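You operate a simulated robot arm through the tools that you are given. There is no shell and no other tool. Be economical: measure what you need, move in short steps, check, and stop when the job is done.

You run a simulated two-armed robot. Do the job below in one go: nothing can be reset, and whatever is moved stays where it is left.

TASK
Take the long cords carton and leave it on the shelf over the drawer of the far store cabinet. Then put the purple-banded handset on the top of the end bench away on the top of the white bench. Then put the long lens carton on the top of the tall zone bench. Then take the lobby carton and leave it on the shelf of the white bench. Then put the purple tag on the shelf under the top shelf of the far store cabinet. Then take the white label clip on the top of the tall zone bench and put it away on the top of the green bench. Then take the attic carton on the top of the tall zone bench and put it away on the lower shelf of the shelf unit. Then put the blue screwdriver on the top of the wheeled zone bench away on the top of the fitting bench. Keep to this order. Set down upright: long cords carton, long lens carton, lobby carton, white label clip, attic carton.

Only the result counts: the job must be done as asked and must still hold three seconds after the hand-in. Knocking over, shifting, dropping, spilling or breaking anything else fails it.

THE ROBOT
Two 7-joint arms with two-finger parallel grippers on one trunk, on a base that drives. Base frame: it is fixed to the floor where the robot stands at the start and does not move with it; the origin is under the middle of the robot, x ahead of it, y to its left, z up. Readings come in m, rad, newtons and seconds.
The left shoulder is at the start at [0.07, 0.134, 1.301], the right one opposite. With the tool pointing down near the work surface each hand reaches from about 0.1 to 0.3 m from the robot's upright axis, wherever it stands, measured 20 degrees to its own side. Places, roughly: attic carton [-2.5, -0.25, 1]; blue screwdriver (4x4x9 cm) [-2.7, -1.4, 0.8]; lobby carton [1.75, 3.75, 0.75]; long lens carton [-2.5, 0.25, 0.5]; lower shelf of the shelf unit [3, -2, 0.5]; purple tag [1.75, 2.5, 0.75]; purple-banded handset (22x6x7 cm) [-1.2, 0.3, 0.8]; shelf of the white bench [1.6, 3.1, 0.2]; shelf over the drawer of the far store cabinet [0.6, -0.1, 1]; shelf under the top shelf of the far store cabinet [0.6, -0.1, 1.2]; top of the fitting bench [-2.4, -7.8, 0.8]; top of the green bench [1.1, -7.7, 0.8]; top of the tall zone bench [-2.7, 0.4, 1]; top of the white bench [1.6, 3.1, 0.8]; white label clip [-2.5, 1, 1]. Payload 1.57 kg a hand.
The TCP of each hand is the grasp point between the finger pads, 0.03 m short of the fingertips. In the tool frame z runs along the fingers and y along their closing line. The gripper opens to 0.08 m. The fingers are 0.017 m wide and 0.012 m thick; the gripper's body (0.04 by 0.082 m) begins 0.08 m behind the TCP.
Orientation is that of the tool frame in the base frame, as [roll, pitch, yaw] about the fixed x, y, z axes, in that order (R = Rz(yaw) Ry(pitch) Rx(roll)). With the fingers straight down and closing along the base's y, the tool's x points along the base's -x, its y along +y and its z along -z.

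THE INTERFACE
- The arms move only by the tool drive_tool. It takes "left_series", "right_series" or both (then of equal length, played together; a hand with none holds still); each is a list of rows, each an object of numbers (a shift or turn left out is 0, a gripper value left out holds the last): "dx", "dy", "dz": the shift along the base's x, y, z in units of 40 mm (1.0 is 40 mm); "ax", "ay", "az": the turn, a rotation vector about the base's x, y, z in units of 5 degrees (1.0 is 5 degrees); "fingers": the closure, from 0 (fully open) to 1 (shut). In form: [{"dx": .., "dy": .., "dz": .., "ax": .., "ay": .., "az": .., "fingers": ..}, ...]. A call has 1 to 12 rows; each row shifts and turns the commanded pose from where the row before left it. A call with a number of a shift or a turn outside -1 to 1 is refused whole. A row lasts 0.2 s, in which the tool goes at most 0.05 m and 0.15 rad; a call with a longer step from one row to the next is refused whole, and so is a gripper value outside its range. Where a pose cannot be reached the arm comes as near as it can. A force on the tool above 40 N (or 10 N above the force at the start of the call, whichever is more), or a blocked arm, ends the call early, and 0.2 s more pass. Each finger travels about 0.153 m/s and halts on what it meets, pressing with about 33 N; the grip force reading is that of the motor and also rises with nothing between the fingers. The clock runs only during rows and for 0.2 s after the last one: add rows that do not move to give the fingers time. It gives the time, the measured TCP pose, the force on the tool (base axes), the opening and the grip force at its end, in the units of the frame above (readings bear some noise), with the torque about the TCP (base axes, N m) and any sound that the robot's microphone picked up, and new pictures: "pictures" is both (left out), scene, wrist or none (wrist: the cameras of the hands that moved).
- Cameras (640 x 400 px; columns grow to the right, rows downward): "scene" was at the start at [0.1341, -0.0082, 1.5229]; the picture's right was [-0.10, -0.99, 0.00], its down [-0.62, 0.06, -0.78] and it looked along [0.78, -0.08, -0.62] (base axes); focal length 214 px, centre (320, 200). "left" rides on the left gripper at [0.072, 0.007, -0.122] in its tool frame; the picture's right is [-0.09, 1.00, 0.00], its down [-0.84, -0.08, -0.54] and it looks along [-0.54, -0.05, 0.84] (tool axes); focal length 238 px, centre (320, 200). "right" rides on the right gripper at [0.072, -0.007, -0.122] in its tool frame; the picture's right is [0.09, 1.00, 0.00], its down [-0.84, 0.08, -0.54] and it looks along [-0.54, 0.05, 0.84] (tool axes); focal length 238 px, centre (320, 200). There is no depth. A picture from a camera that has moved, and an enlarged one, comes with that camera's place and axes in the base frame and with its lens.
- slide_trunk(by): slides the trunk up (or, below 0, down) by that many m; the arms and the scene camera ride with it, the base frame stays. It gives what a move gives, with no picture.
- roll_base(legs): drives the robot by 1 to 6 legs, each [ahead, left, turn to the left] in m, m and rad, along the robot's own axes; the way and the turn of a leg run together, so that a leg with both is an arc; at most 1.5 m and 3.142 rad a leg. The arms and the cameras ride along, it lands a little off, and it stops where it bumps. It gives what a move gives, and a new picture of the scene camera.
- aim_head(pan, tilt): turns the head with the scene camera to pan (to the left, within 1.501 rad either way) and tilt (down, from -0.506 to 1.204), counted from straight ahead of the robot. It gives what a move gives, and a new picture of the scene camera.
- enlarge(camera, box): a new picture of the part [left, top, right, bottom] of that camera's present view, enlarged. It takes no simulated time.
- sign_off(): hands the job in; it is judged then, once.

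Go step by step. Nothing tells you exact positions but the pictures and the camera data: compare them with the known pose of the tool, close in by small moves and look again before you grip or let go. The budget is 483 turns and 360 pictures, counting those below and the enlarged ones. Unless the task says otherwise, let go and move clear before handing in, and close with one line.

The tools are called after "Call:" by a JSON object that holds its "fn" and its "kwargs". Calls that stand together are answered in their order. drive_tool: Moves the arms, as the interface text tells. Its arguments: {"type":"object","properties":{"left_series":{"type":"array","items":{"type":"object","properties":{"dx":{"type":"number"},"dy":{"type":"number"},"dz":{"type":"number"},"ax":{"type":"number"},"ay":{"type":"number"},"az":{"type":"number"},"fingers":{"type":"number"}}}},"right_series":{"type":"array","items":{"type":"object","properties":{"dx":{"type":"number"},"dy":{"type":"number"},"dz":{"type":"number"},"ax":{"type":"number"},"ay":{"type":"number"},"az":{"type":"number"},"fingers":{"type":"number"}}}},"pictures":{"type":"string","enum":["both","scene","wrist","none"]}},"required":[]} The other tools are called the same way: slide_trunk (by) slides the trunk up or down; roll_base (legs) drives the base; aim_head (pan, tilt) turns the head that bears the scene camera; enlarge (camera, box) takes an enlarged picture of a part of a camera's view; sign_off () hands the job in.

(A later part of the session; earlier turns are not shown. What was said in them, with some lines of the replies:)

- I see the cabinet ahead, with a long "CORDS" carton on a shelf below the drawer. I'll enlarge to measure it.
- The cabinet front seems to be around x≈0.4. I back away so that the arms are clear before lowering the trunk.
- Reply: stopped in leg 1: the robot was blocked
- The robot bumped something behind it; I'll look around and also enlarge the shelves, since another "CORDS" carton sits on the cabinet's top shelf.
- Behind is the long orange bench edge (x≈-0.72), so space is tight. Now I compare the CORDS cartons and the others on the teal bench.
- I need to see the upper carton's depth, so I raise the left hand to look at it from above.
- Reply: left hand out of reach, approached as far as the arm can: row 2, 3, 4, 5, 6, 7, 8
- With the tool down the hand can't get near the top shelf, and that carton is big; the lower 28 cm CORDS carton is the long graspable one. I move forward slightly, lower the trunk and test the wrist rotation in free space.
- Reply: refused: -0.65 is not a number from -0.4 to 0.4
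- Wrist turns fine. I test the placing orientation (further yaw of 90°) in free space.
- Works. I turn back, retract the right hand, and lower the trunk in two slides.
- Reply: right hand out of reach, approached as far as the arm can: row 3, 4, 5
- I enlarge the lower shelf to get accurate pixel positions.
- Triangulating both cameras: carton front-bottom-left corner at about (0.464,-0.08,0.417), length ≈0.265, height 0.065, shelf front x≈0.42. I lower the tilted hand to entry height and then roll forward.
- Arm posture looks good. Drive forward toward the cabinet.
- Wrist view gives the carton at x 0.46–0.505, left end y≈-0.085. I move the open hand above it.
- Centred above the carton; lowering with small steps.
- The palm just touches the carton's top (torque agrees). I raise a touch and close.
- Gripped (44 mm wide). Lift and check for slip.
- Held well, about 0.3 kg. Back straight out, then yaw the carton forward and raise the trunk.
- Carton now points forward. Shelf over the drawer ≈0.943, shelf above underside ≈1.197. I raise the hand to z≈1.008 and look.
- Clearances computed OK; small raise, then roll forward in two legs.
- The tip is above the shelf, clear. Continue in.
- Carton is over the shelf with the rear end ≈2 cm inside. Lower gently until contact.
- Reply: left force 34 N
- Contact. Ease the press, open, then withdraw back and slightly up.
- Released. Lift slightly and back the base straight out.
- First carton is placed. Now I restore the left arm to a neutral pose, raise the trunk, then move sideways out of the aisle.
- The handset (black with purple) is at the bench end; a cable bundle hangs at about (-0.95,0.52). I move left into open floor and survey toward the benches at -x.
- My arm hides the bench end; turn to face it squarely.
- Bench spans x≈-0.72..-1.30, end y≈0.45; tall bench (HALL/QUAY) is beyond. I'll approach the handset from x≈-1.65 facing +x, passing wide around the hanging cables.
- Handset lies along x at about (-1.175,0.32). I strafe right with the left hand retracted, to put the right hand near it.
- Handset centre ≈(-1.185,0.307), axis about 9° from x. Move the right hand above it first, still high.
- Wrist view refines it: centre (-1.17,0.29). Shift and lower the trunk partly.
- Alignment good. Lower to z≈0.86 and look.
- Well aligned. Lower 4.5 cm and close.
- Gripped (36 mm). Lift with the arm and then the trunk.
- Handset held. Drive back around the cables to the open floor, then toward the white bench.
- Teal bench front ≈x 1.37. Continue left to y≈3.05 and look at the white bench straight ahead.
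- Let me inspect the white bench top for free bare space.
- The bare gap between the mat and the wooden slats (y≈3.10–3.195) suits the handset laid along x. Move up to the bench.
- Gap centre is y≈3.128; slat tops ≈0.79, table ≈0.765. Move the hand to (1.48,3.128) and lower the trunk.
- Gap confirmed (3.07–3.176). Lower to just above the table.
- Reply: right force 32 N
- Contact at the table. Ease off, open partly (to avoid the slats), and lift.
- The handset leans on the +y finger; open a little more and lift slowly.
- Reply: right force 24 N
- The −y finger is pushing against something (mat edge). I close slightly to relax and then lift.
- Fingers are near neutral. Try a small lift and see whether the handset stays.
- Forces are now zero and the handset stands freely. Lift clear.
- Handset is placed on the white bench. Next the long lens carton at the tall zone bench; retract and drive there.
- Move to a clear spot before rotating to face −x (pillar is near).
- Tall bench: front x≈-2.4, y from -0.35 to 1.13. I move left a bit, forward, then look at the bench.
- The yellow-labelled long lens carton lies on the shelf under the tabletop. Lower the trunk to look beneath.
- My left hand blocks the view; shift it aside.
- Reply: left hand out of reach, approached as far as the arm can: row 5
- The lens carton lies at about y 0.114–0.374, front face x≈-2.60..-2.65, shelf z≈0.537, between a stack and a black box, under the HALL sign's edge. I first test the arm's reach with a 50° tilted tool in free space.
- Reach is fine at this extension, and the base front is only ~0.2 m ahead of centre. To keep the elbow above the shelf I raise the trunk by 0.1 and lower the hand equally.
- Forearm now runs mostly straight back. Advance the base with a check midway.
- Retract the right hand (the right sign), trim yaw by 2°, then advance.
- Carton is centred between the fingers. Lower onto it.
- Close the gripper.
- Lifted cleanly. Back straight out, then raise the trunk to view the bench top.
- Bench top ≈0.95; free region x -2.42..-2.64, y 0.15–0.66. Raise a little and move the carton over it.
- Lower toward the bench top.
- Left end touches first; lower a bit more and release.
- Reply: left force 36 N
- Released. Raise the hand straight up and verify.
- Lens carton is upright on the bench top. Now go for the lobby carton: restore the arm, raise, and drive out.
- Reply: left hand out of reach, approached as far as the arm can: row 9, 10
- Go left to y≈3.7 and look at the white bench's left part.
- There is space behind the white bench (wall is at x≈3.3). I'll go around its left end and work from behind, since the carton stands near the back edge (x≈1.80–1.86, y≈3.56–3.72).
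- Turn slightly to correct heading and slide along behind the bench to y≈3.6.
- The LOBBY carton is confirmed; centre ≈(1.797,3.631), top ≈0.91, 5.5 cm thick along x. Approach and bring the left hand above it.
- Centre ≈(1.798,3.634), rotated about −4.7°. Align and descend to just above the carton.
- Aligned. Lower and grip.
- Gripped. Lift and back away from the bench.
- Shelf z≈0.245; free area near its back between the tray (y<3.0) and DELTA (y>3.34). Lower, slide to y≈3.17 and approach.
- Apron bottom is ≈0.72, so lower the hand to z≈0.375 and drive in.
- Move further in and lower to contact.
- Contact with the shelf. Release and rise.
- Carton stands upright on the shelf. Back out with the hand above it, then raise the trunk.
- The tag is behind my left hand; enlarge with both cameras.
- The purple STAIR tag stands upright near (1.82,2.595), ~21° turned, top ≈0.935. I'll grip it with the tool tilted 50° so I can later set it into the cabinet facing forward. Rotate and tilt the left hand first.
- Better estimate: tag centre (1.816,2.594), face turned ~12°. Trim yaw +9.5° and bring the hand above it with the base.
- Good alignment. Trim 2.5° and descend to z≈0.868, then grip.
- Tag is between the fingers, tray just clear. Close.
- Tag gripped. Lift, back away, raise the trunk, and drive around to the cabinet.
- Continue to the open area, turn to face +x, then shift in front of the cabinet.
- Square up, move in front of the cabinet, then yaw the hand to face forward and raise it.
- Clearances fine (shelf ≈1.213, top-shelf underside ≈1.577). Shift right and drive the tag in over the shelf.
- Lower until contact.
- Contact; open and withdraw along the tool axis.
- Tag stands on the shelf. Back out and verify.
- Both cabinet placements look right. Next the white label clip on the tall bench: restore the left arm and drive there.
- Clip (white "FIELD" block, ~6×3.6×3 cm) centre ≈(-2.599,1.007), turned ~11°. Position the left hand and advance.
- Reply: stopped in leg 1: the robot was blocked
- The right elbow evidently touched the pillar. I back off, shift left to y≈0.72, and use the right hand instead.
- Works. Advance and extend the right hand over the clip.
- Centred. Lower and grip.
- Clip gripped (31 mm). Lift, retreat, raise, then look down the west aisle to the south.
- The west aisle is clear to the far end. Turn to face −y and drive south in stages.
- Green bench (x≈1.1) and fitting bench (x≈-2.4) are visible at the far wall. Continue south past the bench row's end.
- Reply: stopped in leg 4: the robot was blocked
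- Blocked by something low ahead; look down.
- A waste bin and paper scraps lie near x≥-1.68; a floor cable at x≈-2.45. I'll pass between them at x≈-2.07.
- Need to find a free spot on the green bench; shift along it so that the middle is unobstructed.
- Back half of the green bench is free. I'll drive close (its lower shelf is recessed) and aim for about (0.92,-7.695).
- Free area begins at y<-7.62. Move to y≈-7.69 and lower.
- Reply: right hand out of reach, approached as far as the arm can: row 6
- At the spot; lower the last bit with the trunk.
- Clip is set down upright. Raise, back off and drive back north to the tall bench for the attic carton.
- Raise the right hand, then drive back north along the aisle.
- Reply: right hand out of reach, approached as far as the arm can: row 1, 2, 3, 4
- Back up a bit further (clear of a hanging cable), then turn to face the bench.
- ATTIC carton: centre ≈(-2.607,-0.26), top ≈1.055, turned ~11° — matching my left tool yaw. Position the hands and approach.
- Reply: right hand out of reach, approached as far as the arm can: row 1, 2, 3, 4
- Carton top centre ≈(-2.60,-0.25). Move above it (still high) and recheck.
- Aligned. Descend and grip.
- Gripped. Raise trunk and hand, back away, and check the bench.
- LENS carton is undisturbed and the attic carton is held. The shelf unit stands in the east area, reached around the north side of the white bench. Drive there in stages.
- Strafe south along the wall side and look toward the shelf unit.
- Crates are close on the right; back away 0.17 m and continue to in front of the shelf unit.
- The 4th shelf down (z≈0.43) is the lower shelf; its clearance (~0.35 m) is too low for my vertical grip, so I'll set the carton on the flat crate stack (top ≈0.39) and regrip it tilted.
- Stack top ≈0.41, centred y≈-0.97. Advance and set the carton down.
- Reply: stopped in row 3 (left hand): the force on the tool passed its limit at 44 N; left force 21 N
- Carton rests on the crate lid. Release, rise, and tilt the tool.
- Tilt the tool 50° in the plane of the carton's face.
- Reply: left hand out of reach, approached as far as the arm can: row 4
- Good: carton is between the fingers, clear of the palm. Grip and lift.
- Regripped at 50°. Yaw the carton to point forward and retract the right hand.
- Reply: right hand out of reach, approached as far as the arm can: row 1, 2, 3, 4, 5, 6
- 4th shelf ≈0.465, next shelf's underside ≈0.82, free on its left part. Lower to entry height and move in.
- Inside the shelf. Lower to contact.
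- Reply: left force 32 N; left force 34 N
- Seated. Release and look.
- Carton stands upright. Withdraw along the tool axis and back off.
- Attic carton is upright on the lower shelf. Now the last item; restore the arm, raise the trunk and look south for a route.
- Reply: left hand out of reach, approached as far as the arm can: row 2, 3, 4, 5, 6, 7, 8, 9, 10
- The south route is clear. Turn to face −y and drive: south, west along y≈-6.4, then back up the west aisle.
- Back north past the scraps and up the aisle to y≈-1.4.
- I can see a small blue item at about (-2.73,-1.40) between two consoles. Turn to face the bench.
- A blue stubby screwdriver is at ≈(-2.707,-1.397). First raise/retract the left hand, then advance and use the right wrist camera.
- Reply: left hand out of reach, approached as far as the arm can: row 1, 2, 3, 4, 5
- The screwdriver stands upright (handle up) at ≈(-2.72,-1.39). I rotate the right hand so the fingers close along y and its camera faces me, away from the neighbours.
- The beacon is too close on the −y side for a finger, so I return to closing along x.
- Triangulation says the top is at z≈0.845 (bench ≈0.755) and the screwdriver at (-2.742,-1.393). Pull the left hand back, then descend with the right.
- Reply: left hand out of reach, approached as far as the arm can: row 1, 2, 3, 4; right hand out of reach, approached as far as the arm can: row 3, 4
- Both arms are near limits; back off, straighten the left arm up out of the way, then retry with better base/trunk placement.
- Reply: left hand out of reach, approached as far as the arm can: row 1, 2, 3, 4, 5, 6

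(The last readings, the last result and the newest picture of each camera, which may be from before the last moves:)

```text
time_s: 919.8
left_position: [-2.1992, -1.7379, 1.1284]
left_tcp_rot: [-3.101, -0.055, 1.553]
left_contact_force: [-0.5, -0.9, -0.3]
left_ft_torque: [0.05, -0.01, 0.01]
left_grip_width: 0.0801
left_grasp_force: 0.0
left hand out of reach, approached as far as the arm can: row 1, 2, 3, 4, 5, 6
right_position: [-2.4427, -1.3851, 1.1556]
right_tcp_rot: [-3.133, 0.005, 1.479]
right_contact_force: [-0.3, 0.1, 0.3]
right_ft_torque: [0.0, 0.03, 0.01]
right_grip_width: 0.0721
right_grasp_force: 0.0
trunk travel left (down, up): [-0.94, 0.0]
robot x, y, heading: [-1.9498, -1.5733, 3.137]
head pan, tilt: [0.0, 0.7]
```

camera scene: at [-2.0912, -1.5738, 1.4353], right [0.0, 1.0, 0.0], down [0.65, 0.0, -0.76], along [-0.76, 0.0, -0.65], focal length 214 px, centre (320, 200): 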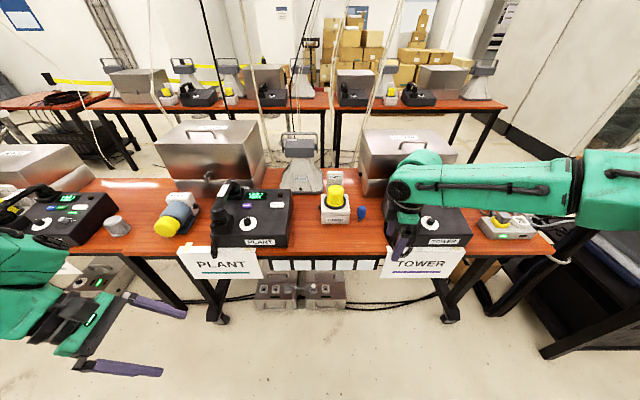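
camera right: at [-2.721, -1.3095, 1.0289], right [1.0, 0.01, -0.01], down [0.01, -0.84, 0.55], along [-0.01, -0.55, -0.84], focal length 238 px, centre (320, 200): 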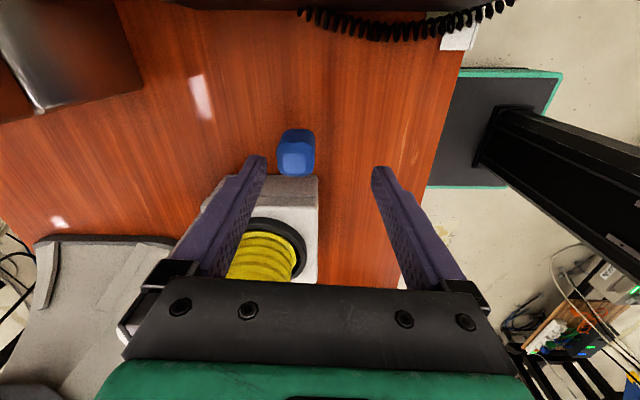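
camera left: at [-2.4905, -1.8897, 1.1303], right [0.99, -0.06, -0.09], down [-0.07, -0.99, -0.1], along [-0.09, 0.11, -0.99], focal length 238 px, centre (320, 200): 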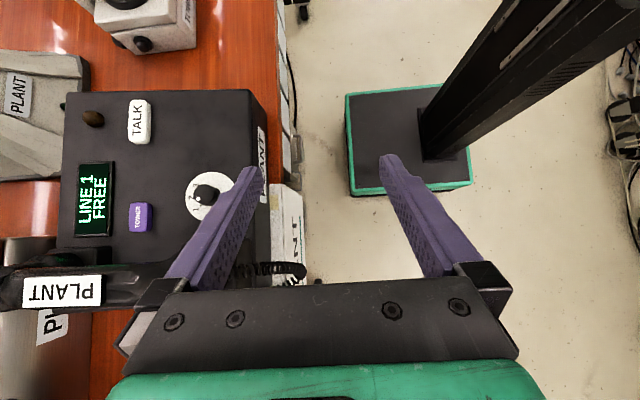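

Left arm recovered. Raise it, shift the base left 5 cm, reposition the right hand, then advance and lower.

Call:
{"fn": "drive_tool", "kwargs": {"left_series": [{"dz": 0.9}, {"dz": 0.9}, {"dz": 0.9}, {"dz": 0.9}, {"dz": 0.9}], "right_series": [{"dz": 0.7, "dy": 0.3}, {"dz": 0.7, "dy": 0.3}, {"dz": 0.6, "dy": 0.3}, {"dy": 0.25}, {}], "pictures": "none"}}

Call:
{"fn": "roll_base", "kwargs": {"legs": [[0, 0.05, 0], [0.285, 0, 0]]}}

Call:
{"fn": "slide_trunk", "kwargs": {"by": -0.28}}

Call:
{"fn": "enlarge", "kwargs": {"camera": "right", "box": [0, 0, 640, 400]}}

```text
time_s: 921.0
left_position: [-2.2056, -1.7336, 1.3128]
left_tcp_rot: [-3.099, -0.053, 1.556]
left_contact_force: [0.5, 0.1, -0.4]
left_ft_torque: [-0.02, 0.01, 0.0]
left_grip_width: 0.0799
left_grasp_force: 0.1
left hand out of reach, approached as far as the arm can: row 1
right_position: [-2.4429, -1.3347, 1.234]
right_tcp_rot: [-3.132, 0.009, 1.48]
right_contact_force: [-0.6, 0.4, 0.6]
right_ft_torque: [0.0, 0.02, -0.04]
right_grip_width: 0.0719
right_grasp_force: 0.0
trunk travel left (down, up): [-0.94, 0.0]
robot x, y, heading: [-1.9502, -1.576, 3.135]
head pan, tilt: [0.0, 0.7]
```

```text
time_s: 923.5
left_position: [-2.486, -1.7829, 1.3119]
left_tcp_rot: [-3.097, -0.052, 1.554]
left_contact_force: [0.4, 0.6, 0.1]
left_ft_torque: [-0.03, 0.0, 0.01]
left_grip_width: 0.08
left_grasp_force: 0.0
right_position: [-2.7244, -1.3851, 1.2354]
right_tcp_rot: [-3.131, 0.007, 1.479]
right_contact_force: [-0.3, 0.0, -0.1]
right_ft_torque: [-0.02, 0.03, -0.02]
right_grip_width: 0.0724
right_grasp_force: 0.1
trunk travel left (down, up): [-0.94, 0.0]
robot x, y, heading: [-2.234, -1.624, 3.139]
head pan, tilt: [0.0, 0.7]
camera scene: at [-2.3685, -1.6227, 1.5859], right [0.0, 1.0, 0.0], down [0.64, 0.0, -0.77], along [-0.77, 0.0, -0.64], focal length 214 px, centre (320, 200)
```

scene: 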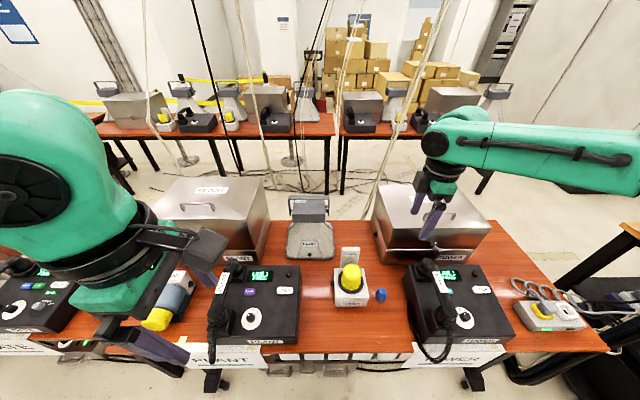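

```text
time_s: 926.3
left_position: [-2.4885, -1.7838, 1.0319]
left_tcp_rot: [-3.1, -0.053, 1.554]
left_contact_force: [0.0, 0.1, 0.4]
left_ft_torque: [0.01, 0.0, -0.01]
left_grip_width: 0.0801
left_grasp_force: 0.0
right_position: [-2.7267, -1.3843, 0.9542]
right_tcp_rot: [-3.132, 0.007, 1.481]
right_contact_force: [0.2, 1.1, -0.4]
right_ft_torque: [0.01, 0.02, 0.0]
right_grip_width: 0.072
right_grasp_force: 0.1
trunk travel left (down, up): [-0.66, 0.28]
robot x, y, heading: [-2.2369, -1.6251, 3.134]
head pan, tilt: [0.0, 0.7]
```

```text
1.00 times, centred on (320, 200) of right (not enlarged: the box is as wide or as high as the picture)
camera zoom: at [-2.7246, -1.3108, 1.0753], right [1.0, 0.0, -0.01], down [0.01, -0.84, 0.55], along [-0.01, -0.55, -0.84], focal length 238 px, centre (320, 200)
```

zoom: 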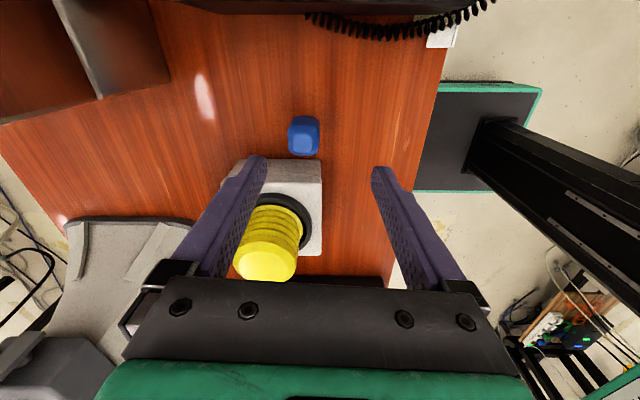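

Align and descend.

Call:
{"fn": "drive_tool", "kwargs": {"right_series": [{"dx": -0.4, "dy": -0.1}, {"dz": -0.8}, {"dz": -0.8}, {"dz": -0.8}, {"dz": -0.9}, {}], "pictures": "wrist"}}

```text
time_s: 927.7
left_position: [-2.4881, -1.7837, 1.0319]
left_tcp_rot: [-3.099, -0.051, 1.554]
left_contact_force: [-0.1, -0.6, -0.4]
left_ft_torque: [0.0, 0.02, -0.01]
left_grip_width: 0.08
left_grasp_force: 0.2
right_position: [-2.7431, -1.3889, 0.8224]
right_tcp_rot: [-3.133, 0.006, 1.478]
right_contact_force: [-0.8, 1.1, -0.2]
right_ft_torque: [-0.02, -0.02, 0.02]
right_grip_width: 0.0719
right_grasp_force: 0.0
trunk travel left (down, up): [-0.66, 0.28]
robot x, y, heading: [-2.2379, -1.6235, 3.134]
head pan, tilt: [0.0, 0.7]
camera right: at [-2.7404, -1.3151, 0.9433], right [1.0, 0.0, -0.01], down [0.01, -0.84, 0.55], along [-0.01, -0.55, -0.84], focal length 238 px, centre (320, 200)
```

right: 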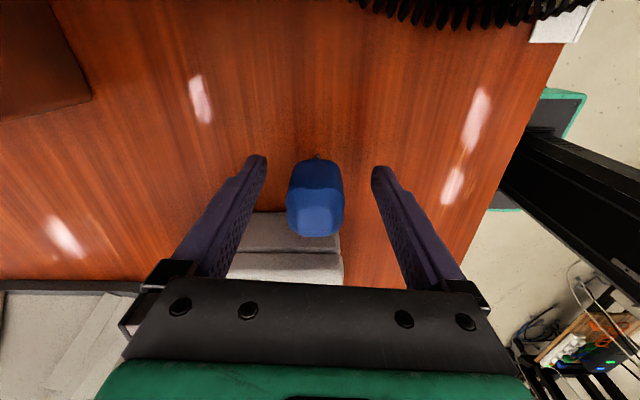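

The screwdriver is between the fingers. Close and lift.

Call:
{"fn": "drive_tool", "kwargs": {"right_series": [{"fingers": 0.5}, {"fingers": 1}, {"fingers": 1}, {}, {"dz": 0.5}, {"dz": 0.8}, {"dz": 0.9}, {"dz": 0.9}], "pictures": "wrist"}}

```text
time_s: 929.5
left_position: [-2.4872, -1.7845, 1.0313]
left_tcp_rot: [-3.098, -0.052, 1.556]
left_contact_force: [1.2, 0.1, -0.5]
left_ft_torque: [0.0, 0.0, -0.02]
left_grip_width: 0.0799
left_grasp_force: 0.1
right_position: [-2.7432, -1.3882, 0.9463]
right_tcp_rot: [-3.132, 0.009, 1.481]
right_contact_force: [-0.1, 0.1, -0.6]
right_ft_torque: [0.02, 0.01, 0.0]
right_grip_width: 0.0332
right_grasp_force: 33.3
trunk travel left (down, up): [-0.66, 0.28]
robot x, y, heading: [-2.2365, -1.6254, 3.141]
head pan, tilt: [0.0, 0.7]
camera right: at [-2.7404, -1.3154, 1.0668], right [1.0, 0.0, -0.01], down [0.01, -0.84, 0.55], along [-0.01, -0.55, -0.84], focal length 238 px, centre (320, 200)
```

right: 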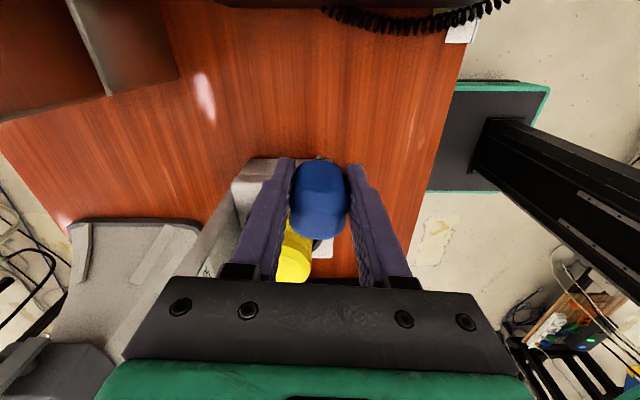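

Held. Raise, back off, turn and drive south to the fitting bench.

Call:
{"fn": "slide_trunk", "kwargs": {"by": 0.28}}

Call:
{"fn": "roll_base", "kwargs": {"legs": [[-0.38, 0, 0], [0, 0, 1.571], [1.5, 0, 0], [1.5, 0, 0], [0.6, 0, 0]]}}

```text
time_s: 932.4
left_position: [-2.4882, -1.7833, 1.3113]
left_tcp_rot: [-3.099, -0.052, 1.554]
left_contact_force: [-0.2, 0.0, -0.1]
left_ft_torque: [0.0, -0.01, 0.02]
left_grip_width: 0.0798
left_grasp_force: 0.0
right_position: [-2.7435, -1.3883, 1.2246]
right_tcp_rot: [-3.133, 0.006, 1.479]
right_contact_force: [0.3, -0.4, -0.8]
right_ft_torque: [0.02, 0.0, 0.01]
right_grip_width: 0.0335
right_grasp_force: 33.0
trunk travel left (down, up): [-0.94, 0.0]
robot x, y, heading: [-2.236, -1.622, 3.127]
head pan, tilt: [0.0, 0.7]
```

```text
time_s: 955.8
left_position: [-1.666, -5.5036, 1.3121]
left_tcp_rot: [-3.097, -0.052, -3.137]
left_contact_force: [0.3, -0.3, -0.4]
left_ft_torque: [0.01, -0.01, 0.01]
left_grip_width: 0.0799
left_grasp_force: 0.0
right_position: [-2.0576, -5.7656, 1.2254]
right_tcp_rot: [-3.134, 0.006, 3.068]
right_contact_force: [0.1, 0.2, -0.6]
right_ft_torque: [0.0, -0.04, 0.0]
right_grip_width: 0.0333
right_grasp_force: 32.9
trunk travel left (down, up): [-0.94, 0.0]
robot x, y, heading: [-1.8328, -5.2538, -1.557]
head pan, tilt: [0.0, 0.7]
camera scene: at [-1.8319, -5.3873, 1.5858], right [-1.0, -0.01, 0.0], down [-0.01, 0.64, -0.77], along [0.01, -0.77, -0.64], focal length 214 px, centre (320, 200)
```

scene: 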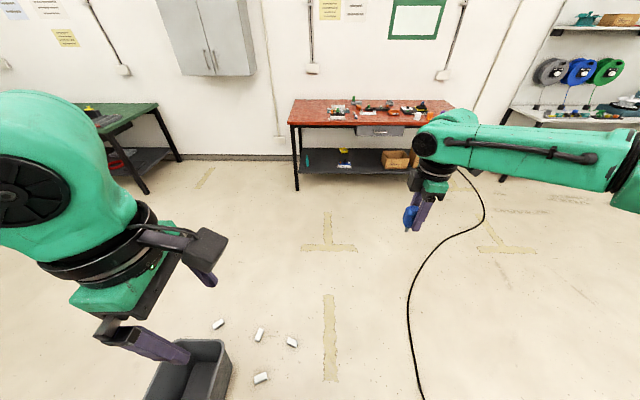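

Pass between the scraps and the cable, then look at the fitting bench top.

Call:
{"fn": "roll_base", "kwargs": {"legs": [[0, -0.22, -0.014], [1.3, 0, 0]]}}

Call:
{"fn": "enlarge", "kwargs": {"camera": "scene", "box": [240, 120, 480, 280]}}

```text
time_s: 963.6
left_position: [-1.8961, -6.8188, 1.3126]
left_tcp_rot: [-3.099, -0.053, 3.124]
left_contact_force: [0.3, 0.5, 0.1]
left_ft_torque: [0.0, -0.03, 0.01]
left_grip_width: 0.0801
left_grasp_force: 0.1
right_position: [-2.2925, -7.0724, 1.2257]
right_tcp_rot: [-3.132, 0.008, 3.049]
right_contact_force: [0.4, -0.4, -1.3]
right_ft_torque: [-0.01, 0.0, 0.0]
right_grip_width: 0.0334
right_grasp_force: 33.5
trunk travel left (down, up): [-0.94, 0.0]
robot x, y, heading: [-2.0573, -6.5681, -1.578]
head pan, tilt: [0.0, 0.7]
camera scene: at [-2.0589, -6.7001, 1.5857], right [-1.0, 0.01, 0.0], down [0.01, 0.64, -0.77], along [-0.01, -0.77, -0.64], focal length 214 px, centre (320, 200)
```

scene: 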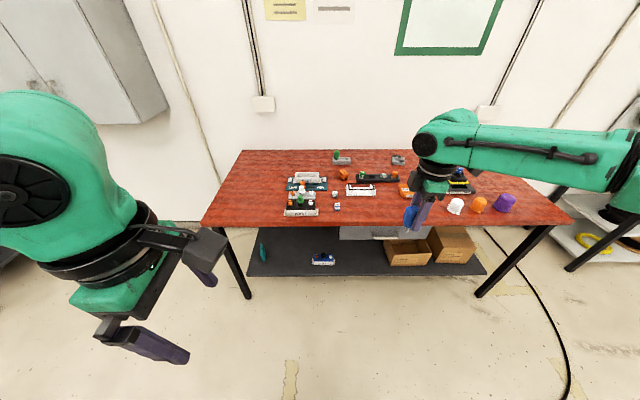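

```text
2.50 times, centred on (360, 200) of scene
camera zoom: at [-2.0589, -6.7001, 1.5857], right [-1.0, 0.01, 0.0], down [0.01, 0.64, -0.77], along [-0.01, -0.77, -0.64], focal length 536 px, centre (220, 200)
```

zoom: 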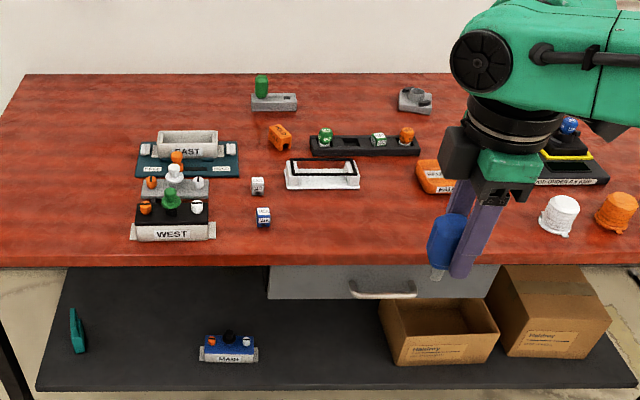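

Free bare spot around (-2.42,-7.55). Approach it.

Call:
{"fn": "roll_base", "kwargs": {"legs": [[0, -0.13, 0.007], [0.47, 0, 0]]}}

Call:
{"fn": "slide_trunk", "kwargs": {"by": -0.26}}

Call:
{"fn": "enlarge", "kwargs": {"camera": "right", "box": [0, 0, 640, 400]}}

```text
time_s: 967.4
left_position: [-2.026, -7.2867, 1.3123]
left_tcp_rot: [-3.097, -0.053, 3.132]
left_contact_force: [-0.3, -0.2, 1.3]
left_ft_torque: [-0.03, 0.02, 0.01]
left_grip_width: 0.0799
left_grasp_force: 0.0
right_position: [-2.4196, -7.5443, 1.2267]
right_tcp_rot: [-3.131, 0.01, 3.055]
right_contact_force: [0.3, 0.7, -1.2]
right_ft_torque: [-0.03, 0.0, 0.03]
right_grip_width: 0.0336
right_grasp_force: 33.3
trunk travel left (down, up): [-0.94, 0.0]
robot x, y, heading: [-2.1878, -7.0355, -1.567]
head pan, tilt: [0.0, 0.7]
camera scene: at [-2.1886, -7.1697, 1.5858], right [-1.0, 0.0, 0.0], down [0.0, 0.64, -0.77], along [0.0, -0.77, -0.64], focal length 214 px, centre (320, 200)
```

scene: 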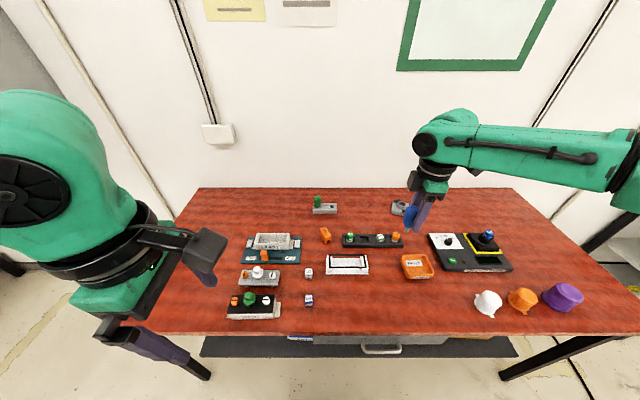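

```text
time_s: 970.0
left_position: [-2.0267, -7.2895, 1.0517]
left_tcp_rot: [-3.1, -0.052, 3.131]
left_contact_force: [-0.4, 0.3, -0.6]
left_ft_torque: [-0.01, 0.01, 0.0]
left_grip_width: 0.0802
left_grasp_force: 0.0
right_position: [-2.4185, -7.5472, 0.966]
right_tcp_rot: [-3.132, 0.007, 3.057]
right_contact_force: [0.3, -0.3, -0.4]
right_ft_torque: [0.02, -0.02, -0.04]
right_grip_width: 0.0335
right_grasp_force: 33.4
trunk travel left (down, up): [-0.68, 0.26]
robot x, y, heading: [-2.1898, -7.0378, -1.57]
head pan, tilt: [0.0, 0.7]
```

```text
1.00 times, centred on (320, 200) of right (not enlarged: the box is as wide or as high as the picture)
camera zoom: at [-2.4907, -7.5453, 1.0862], right [-0.01, 1.0, -0.01], down [0.84, 0.01, 0.55], along [0.55, 0.0, -0.84], focal length 238 px, centre (320, 200)
```

zoom: 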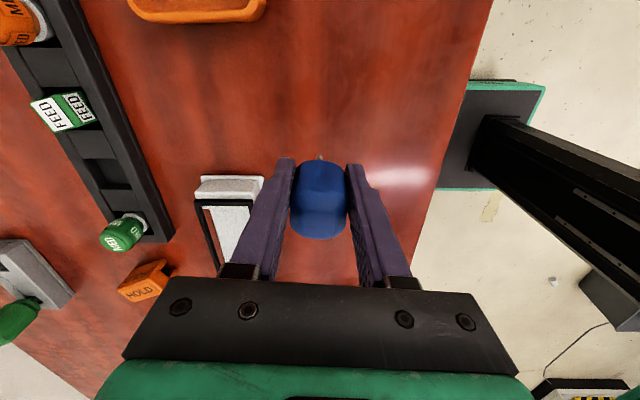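

Spot is free. Lower to contact.

Call:
{"fn": "drive_tool", "kwargs": {"right_series": [{"dz": -0.7}, {"dz": -0.7}, {"dz": -0.6}, {}], "pictures": "none"}}

Call:
{"fn": "drive_tool", "kwargs": {"right_series": [{"dz": -0.15}, {"dz": -0.15}, {"dz": -0.1}, {}], "pictures": "scene"}}

```text
time_s: 970.9
left_position: [-2.0255, -7.2863, 1.0532]
left_tcp_rot: [-3.095, -0.054, 3.13]
left_contact_force: [0.3, -0.2, -0.4]
left_ft_torque: [0.01, -0.03, -0.02]
left_grip_width: 0.08
left_grasp_force: 0.0
right_position: [-2.4168, -7.5479, 0.8976]
right_tcp_rot: [-3.112, 0.01, 3.057]
right_contact_force: [1.0, 9.2, 25.9]
right_ft_torque: [0.52, -0.24, 0.05]
right_grip_width: 0.0334
right_grasp_force: 33.0
trunk travel left (down, up): [-0.68, 0.26]
robot x, y, heading: [-2.1865, -7.0322, -1.573]
head pan, tilt: [0.0, 0.7]
stopped in row 4 (right hand): the force on the tool passed its limit at 49 N (the readings are from after the stop); the commanded pose is now the measured one
```

```text
time_s: 971.3
left_position: [-2.0245, -7.2866, 1.0528]
left_tcp_rot: [-3.096, -0.054, 3.132]
left_contact_force: [-1.1, -0.6, -0.6]
left_ft_torque: [0.02, -0.02, 0.0]
left_grip_width: 0.08
left_grasp_force: 0.0
right_position: [-2.418, -7.5517, 0.8972]
right_tcp_rot: [-3.097, 0.013, 3.059]
right_contact_force: [1.7, 9.3, 27.6]
right_ft_torque: [0.49, -0.26, 0.07]
right_grip_width: 0.0334
right_grasp_force: 32.6
trunk travel left (down, up): [-0.68, 0.26]
robot x, y, heading: [-2.1884, -7.04, -1.572]
head pan, tilt: [0.0, 0.7]
stopped in row 2 (right hand): the force on the tool passed its limit at 45 N (the readings are from after the stop); the commanded pose is now the measured one
camera scene: at [-2.1874, -7.1682, 1.3261], right [-1.0, 0.0, 0.0], down [0.0, 0.64, -0.77], along [0.0, -0.77, -0.64], focal length 214 px, centre (320, 200)
```

scene: 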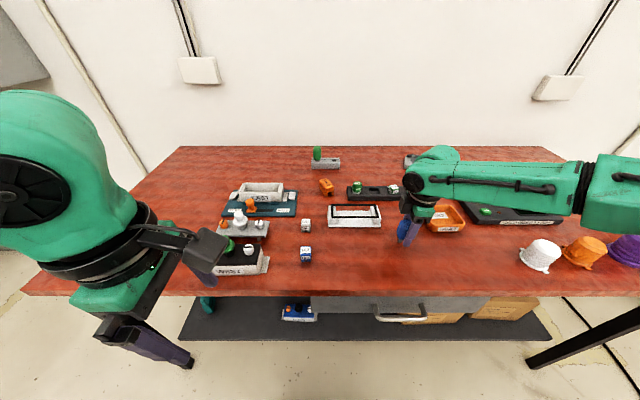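

Tip contact with the table. Ease up so it's just touching, then release gently.

Call:
{"fn": "drive_tool", "kwargs": {"right_series": [{"dz": 0.2}, {}], "pictures": "none"}}

```text
time_s: 971.9
left_position: [-2.0252, -7.2892, 1.0514]
left_tcp_rot: [-3.1, -0.053, 3.129]
left_contact_force: [-0.1, -0.1, -0.1]
left_ft_torque: [0.03, -0.01, 0.01]
left_grip_width: 0.0796
left_grasp_force: 0.1
right_position: [-2.4187, -7.5517, 0.8995]
right_tcp_rot: [-3.108, 0.009, 3.055]
right_contact_force: [-0.4, 0.4, 0.2]
right_ft_torque: [-0.02, 0.02, 0.02]
right_grip_width: 0.0333
right_grasp_force: 32.8
trunk travel left (down, up): [-0.68, 0.26]
robot x, y, heading: [-2.1875, -7.0346, -1.574]
head pan, tilt: [0.0, 0.7]
```

Correct the slight tilt introduced by the press, then settle.

Call:
{"fn": "drive_tool", "kwargs": {"right_series": [{"ax": 0.28}, {}], "pictures": "none"}}

Call:
{"fn": "drive_tool", "kwargs": {"right_series": [{"dz": -0.05}, {"dz": -0.05}, {}], "pictures": "wrist"}}

```text
time_s: 972.5
left_position: [-2.0262, -7.2904, 1.0521]
left_tcp_rot: [-3.1, -0.053, 3.132]
left_contact_force: [-0.6, 0.7, 0.3]
left_ft_torque: [-0.04, -0.03, 0.01]
left_grip_width: 0.0801
left_grasp_force: 0.0
right_position: [-2.4202, -7.5541, 0.8988]
right_tcp_rot: [-3.131, 0.008, 3.056]
right_contact_force: [0.2, -1.3, -1.0]
right_ft_torque: [0.0, -0.03, 0.04]
right_grip_width: 0.0334
right_grasp_force: 33.2
trunk travel left (down, up): [-0.68, 0.26]
robot x, y, heading: [-2.1918, -7.0366, -1.572]
head pan, tilt: [0.0, 0.7]
```

```text
time_s: 973.3
left_position: [-2.0247, -7.2889, 1.052]
left_tcp_rot: [-3.099, -0.054, 3.13]
left_contact_force: [0.9, 0.3, 0.2]
left_ft_torque: [-0.02, 0.0, -0.01]
left_grip_width: 0.0799
left_grasp_force: 0.1
right_position: [-2.4194, -7.5535, 0.8974]
right_tcp_rot: [-3.128, 0.009, 3.058]
right_contact_force: [-1.4, -2.2, 7.8]
right_ft_torque: [-0.07, 0.04, 0.02]
right_grip_width: 0.0336
right_grasp_force: 33.2
trunk travel left (down, up): [-0.68, 0.26]
robot x, y, heading: [-2.1857, -7.0403, -1.573]
head pan, tilt: [0.0, 0.7]
camera right: at [-2.4908, -7.5511, 1.0181], right [-0.01, 1.0, -0.01], down [0.84, 0.01, 0.55], along [0.55, -0.01, -0.84], focal length 238 px, centre (320, 200)
```

right: 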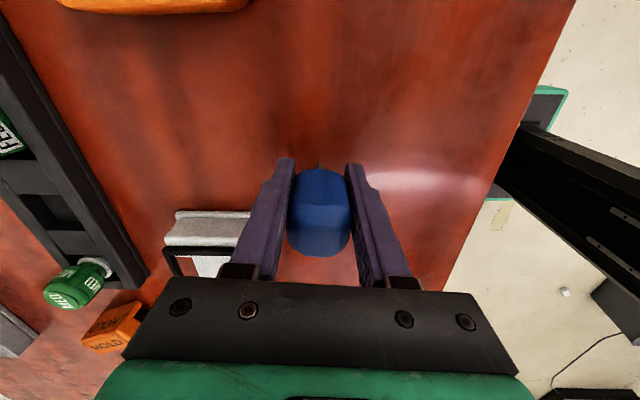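

Light, centred contact. Open slowly.

Call:
{"fn": "drive_tool", "kwargs": {"right_series": [{"fingers": 0.55}, {"fingers": 0.5}, {"fingers": 0.4}, {"fingers": 0.3}, {}], "pictures": "wrist"}}

```text
time_s: 974.5
left_position: [-2.0257, -7.2906, 1.0522]
left_tcp_rot: [-3.1, -0.053, 3.131]
left_contact_force: [0.4, -0.2, 0.1]
left_ft_torque: [0.0, 0.03, 0.01]
left_grip_width: 0.0801
left_grasp_force: 0.1
right_position: [-2.4194, -7.553, 0.8954]
right_tcp_rot: [-3.13, 0.009, 3.055]
right_contact_force: [1.0, -0.2, -0.4]
right_ft_torque: [-0.01, -0.01, -0.01]
right_grip_width: 0.0561
right_grasp_force: 0.0
trunk travel left (down, up): [-0.68, 0.26]
robot x, y, heading: [-2.1892, -7.0402, -1.568]
head pan, tilt: [0.0, 0.7]
camera right: at [-2.4908, -7.5517, 1.0167], right [-0.01, 1.0, -0.01], down [0.84, 0.01, 0.55], along [0.55, -0.01, -0.84], focal length 238 px, centre (320, 200)
```

right: 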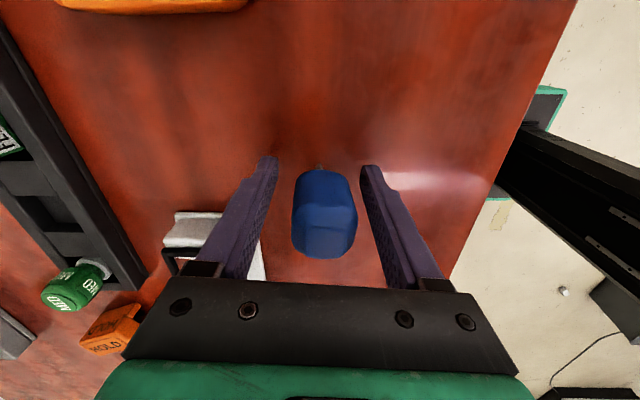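

It stands by itself. Raise the trunk straight up and check.

Call:
{"fn": "drive_tool", "kwargs": {"right_series": [{"dz": 0.5}, {"dz": 0.7}, {"dz": 0.9}, {"dz": 0.9}, {"dz": 0.9}], "pictures": "both"}}

```text
time_s: 975.7
left_position: [-2.0252, -7.2905, 1.0519]
left_tcp_rot: [-3.099, -0.053, 3.132]
left_contact_force: [0.6, 0.7, -0.4]
left_ft_torque: [0.02, 0.0, 0.02]
left_grip_width: 0.0801
left_grasp_force: 0.0
right_position: [-2.4186, -7.5533, 1.0541]
right_tcp_rot: [-3.132, 0.008, 3.057]
right_contact_force: [-0.9, 0.1, 0.6]
right_ft_torque: [-0.01, 0.01, -0.01]
right_grip_width: 0.0561
right_grasp_force: 0.1
trunk travel left (down, up): [-0.68, 0.26]
robot x, y, heading: [-2.1872, -7.0362, -1.572]
head pan, tilt: [0.0, 0.7]
camera scene: at [-2.1879, -7.1718, 1.3256], right [-1.0, 0.0, 0.0], down [0.0, 0.64, -0.77], along [0.0, -0.77, -0.64], focal length 214 px, centre (320, 200)
camera right: at [-2.4903, -7.5509, 1.1739], right [-0.01, 1.0, -0.01], down [0.84, 0.01, 0.55], along [0.55, -0.01, -0.84], focal length 238 px, centre (320, 200)
```

scene: 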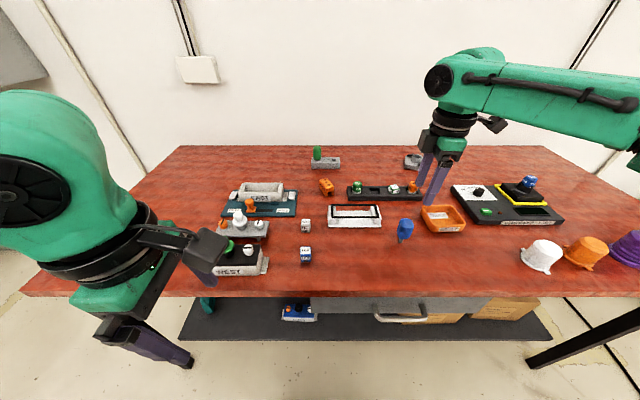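
right: 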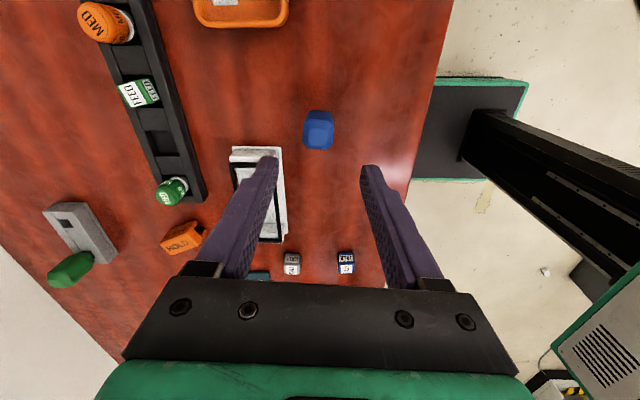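

The screwdriver stands on the fitting bench and everything else is placed. I move clear and hand in.

Call:
{"fn": "roll_base", "kwargs": {"legs": [[-0.45, 0, 0]]}}

Call:
{"fn": "sign_off", "kwargs": {}}

```text
time_s: 978.4
left_position: [-2.0239, -6.8383, 1.052]
left_tcp_rot: [-3.1, -0.053, 3.131]
left_contact_force: [-0.3, -0.4, 0.2]
left_ft_torque: [-0.02, -0.02, -0.01]
left_grip_width: 0.0801
left_grasp_force: 0.0
right_position: [-2.4194, -7.1024, 1.0516]
right_tcp_rot: [-3.132, 0.008, 3.055]
right_contact_force: [0.0, 0.7, -0.1]
right_ft_torque: [-0.01, -0.01, 0.0]
right_grip_width: 0.0559
right_grasp_force: 0.0
trunk travel left (down, up): [-0.68, 0.26]
robot x, y, heading: [-2.1904, -6.5831, -1.573]
head pan, tilt: [0.0, 0.7]
camera scene: at [-2.1883, -6.7205, 1.3255], right [-1.0, 0.0, 0.0], down [0.0, 0.64, -0.76], along [0.0, -0.76, -0.64], focal length 214 px, centre (320, 200)
```

scene: 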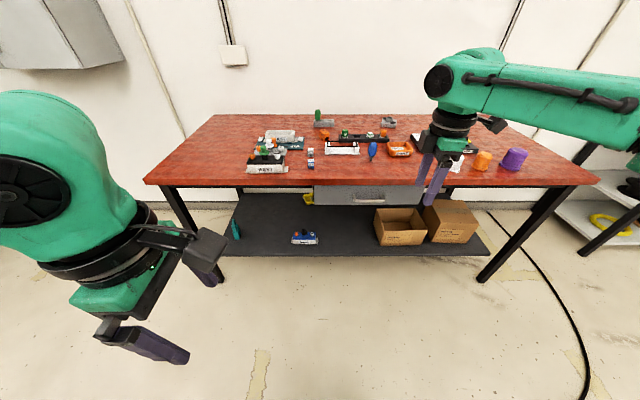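

```text
The job is handed in.
```

All eight items were put away in the order asked and the job is handed in; the robot was stopped three times by bumps (bench edge, pillar, and something low near a waste bin and paper scraps), and I could not confirm those scraps did not move.
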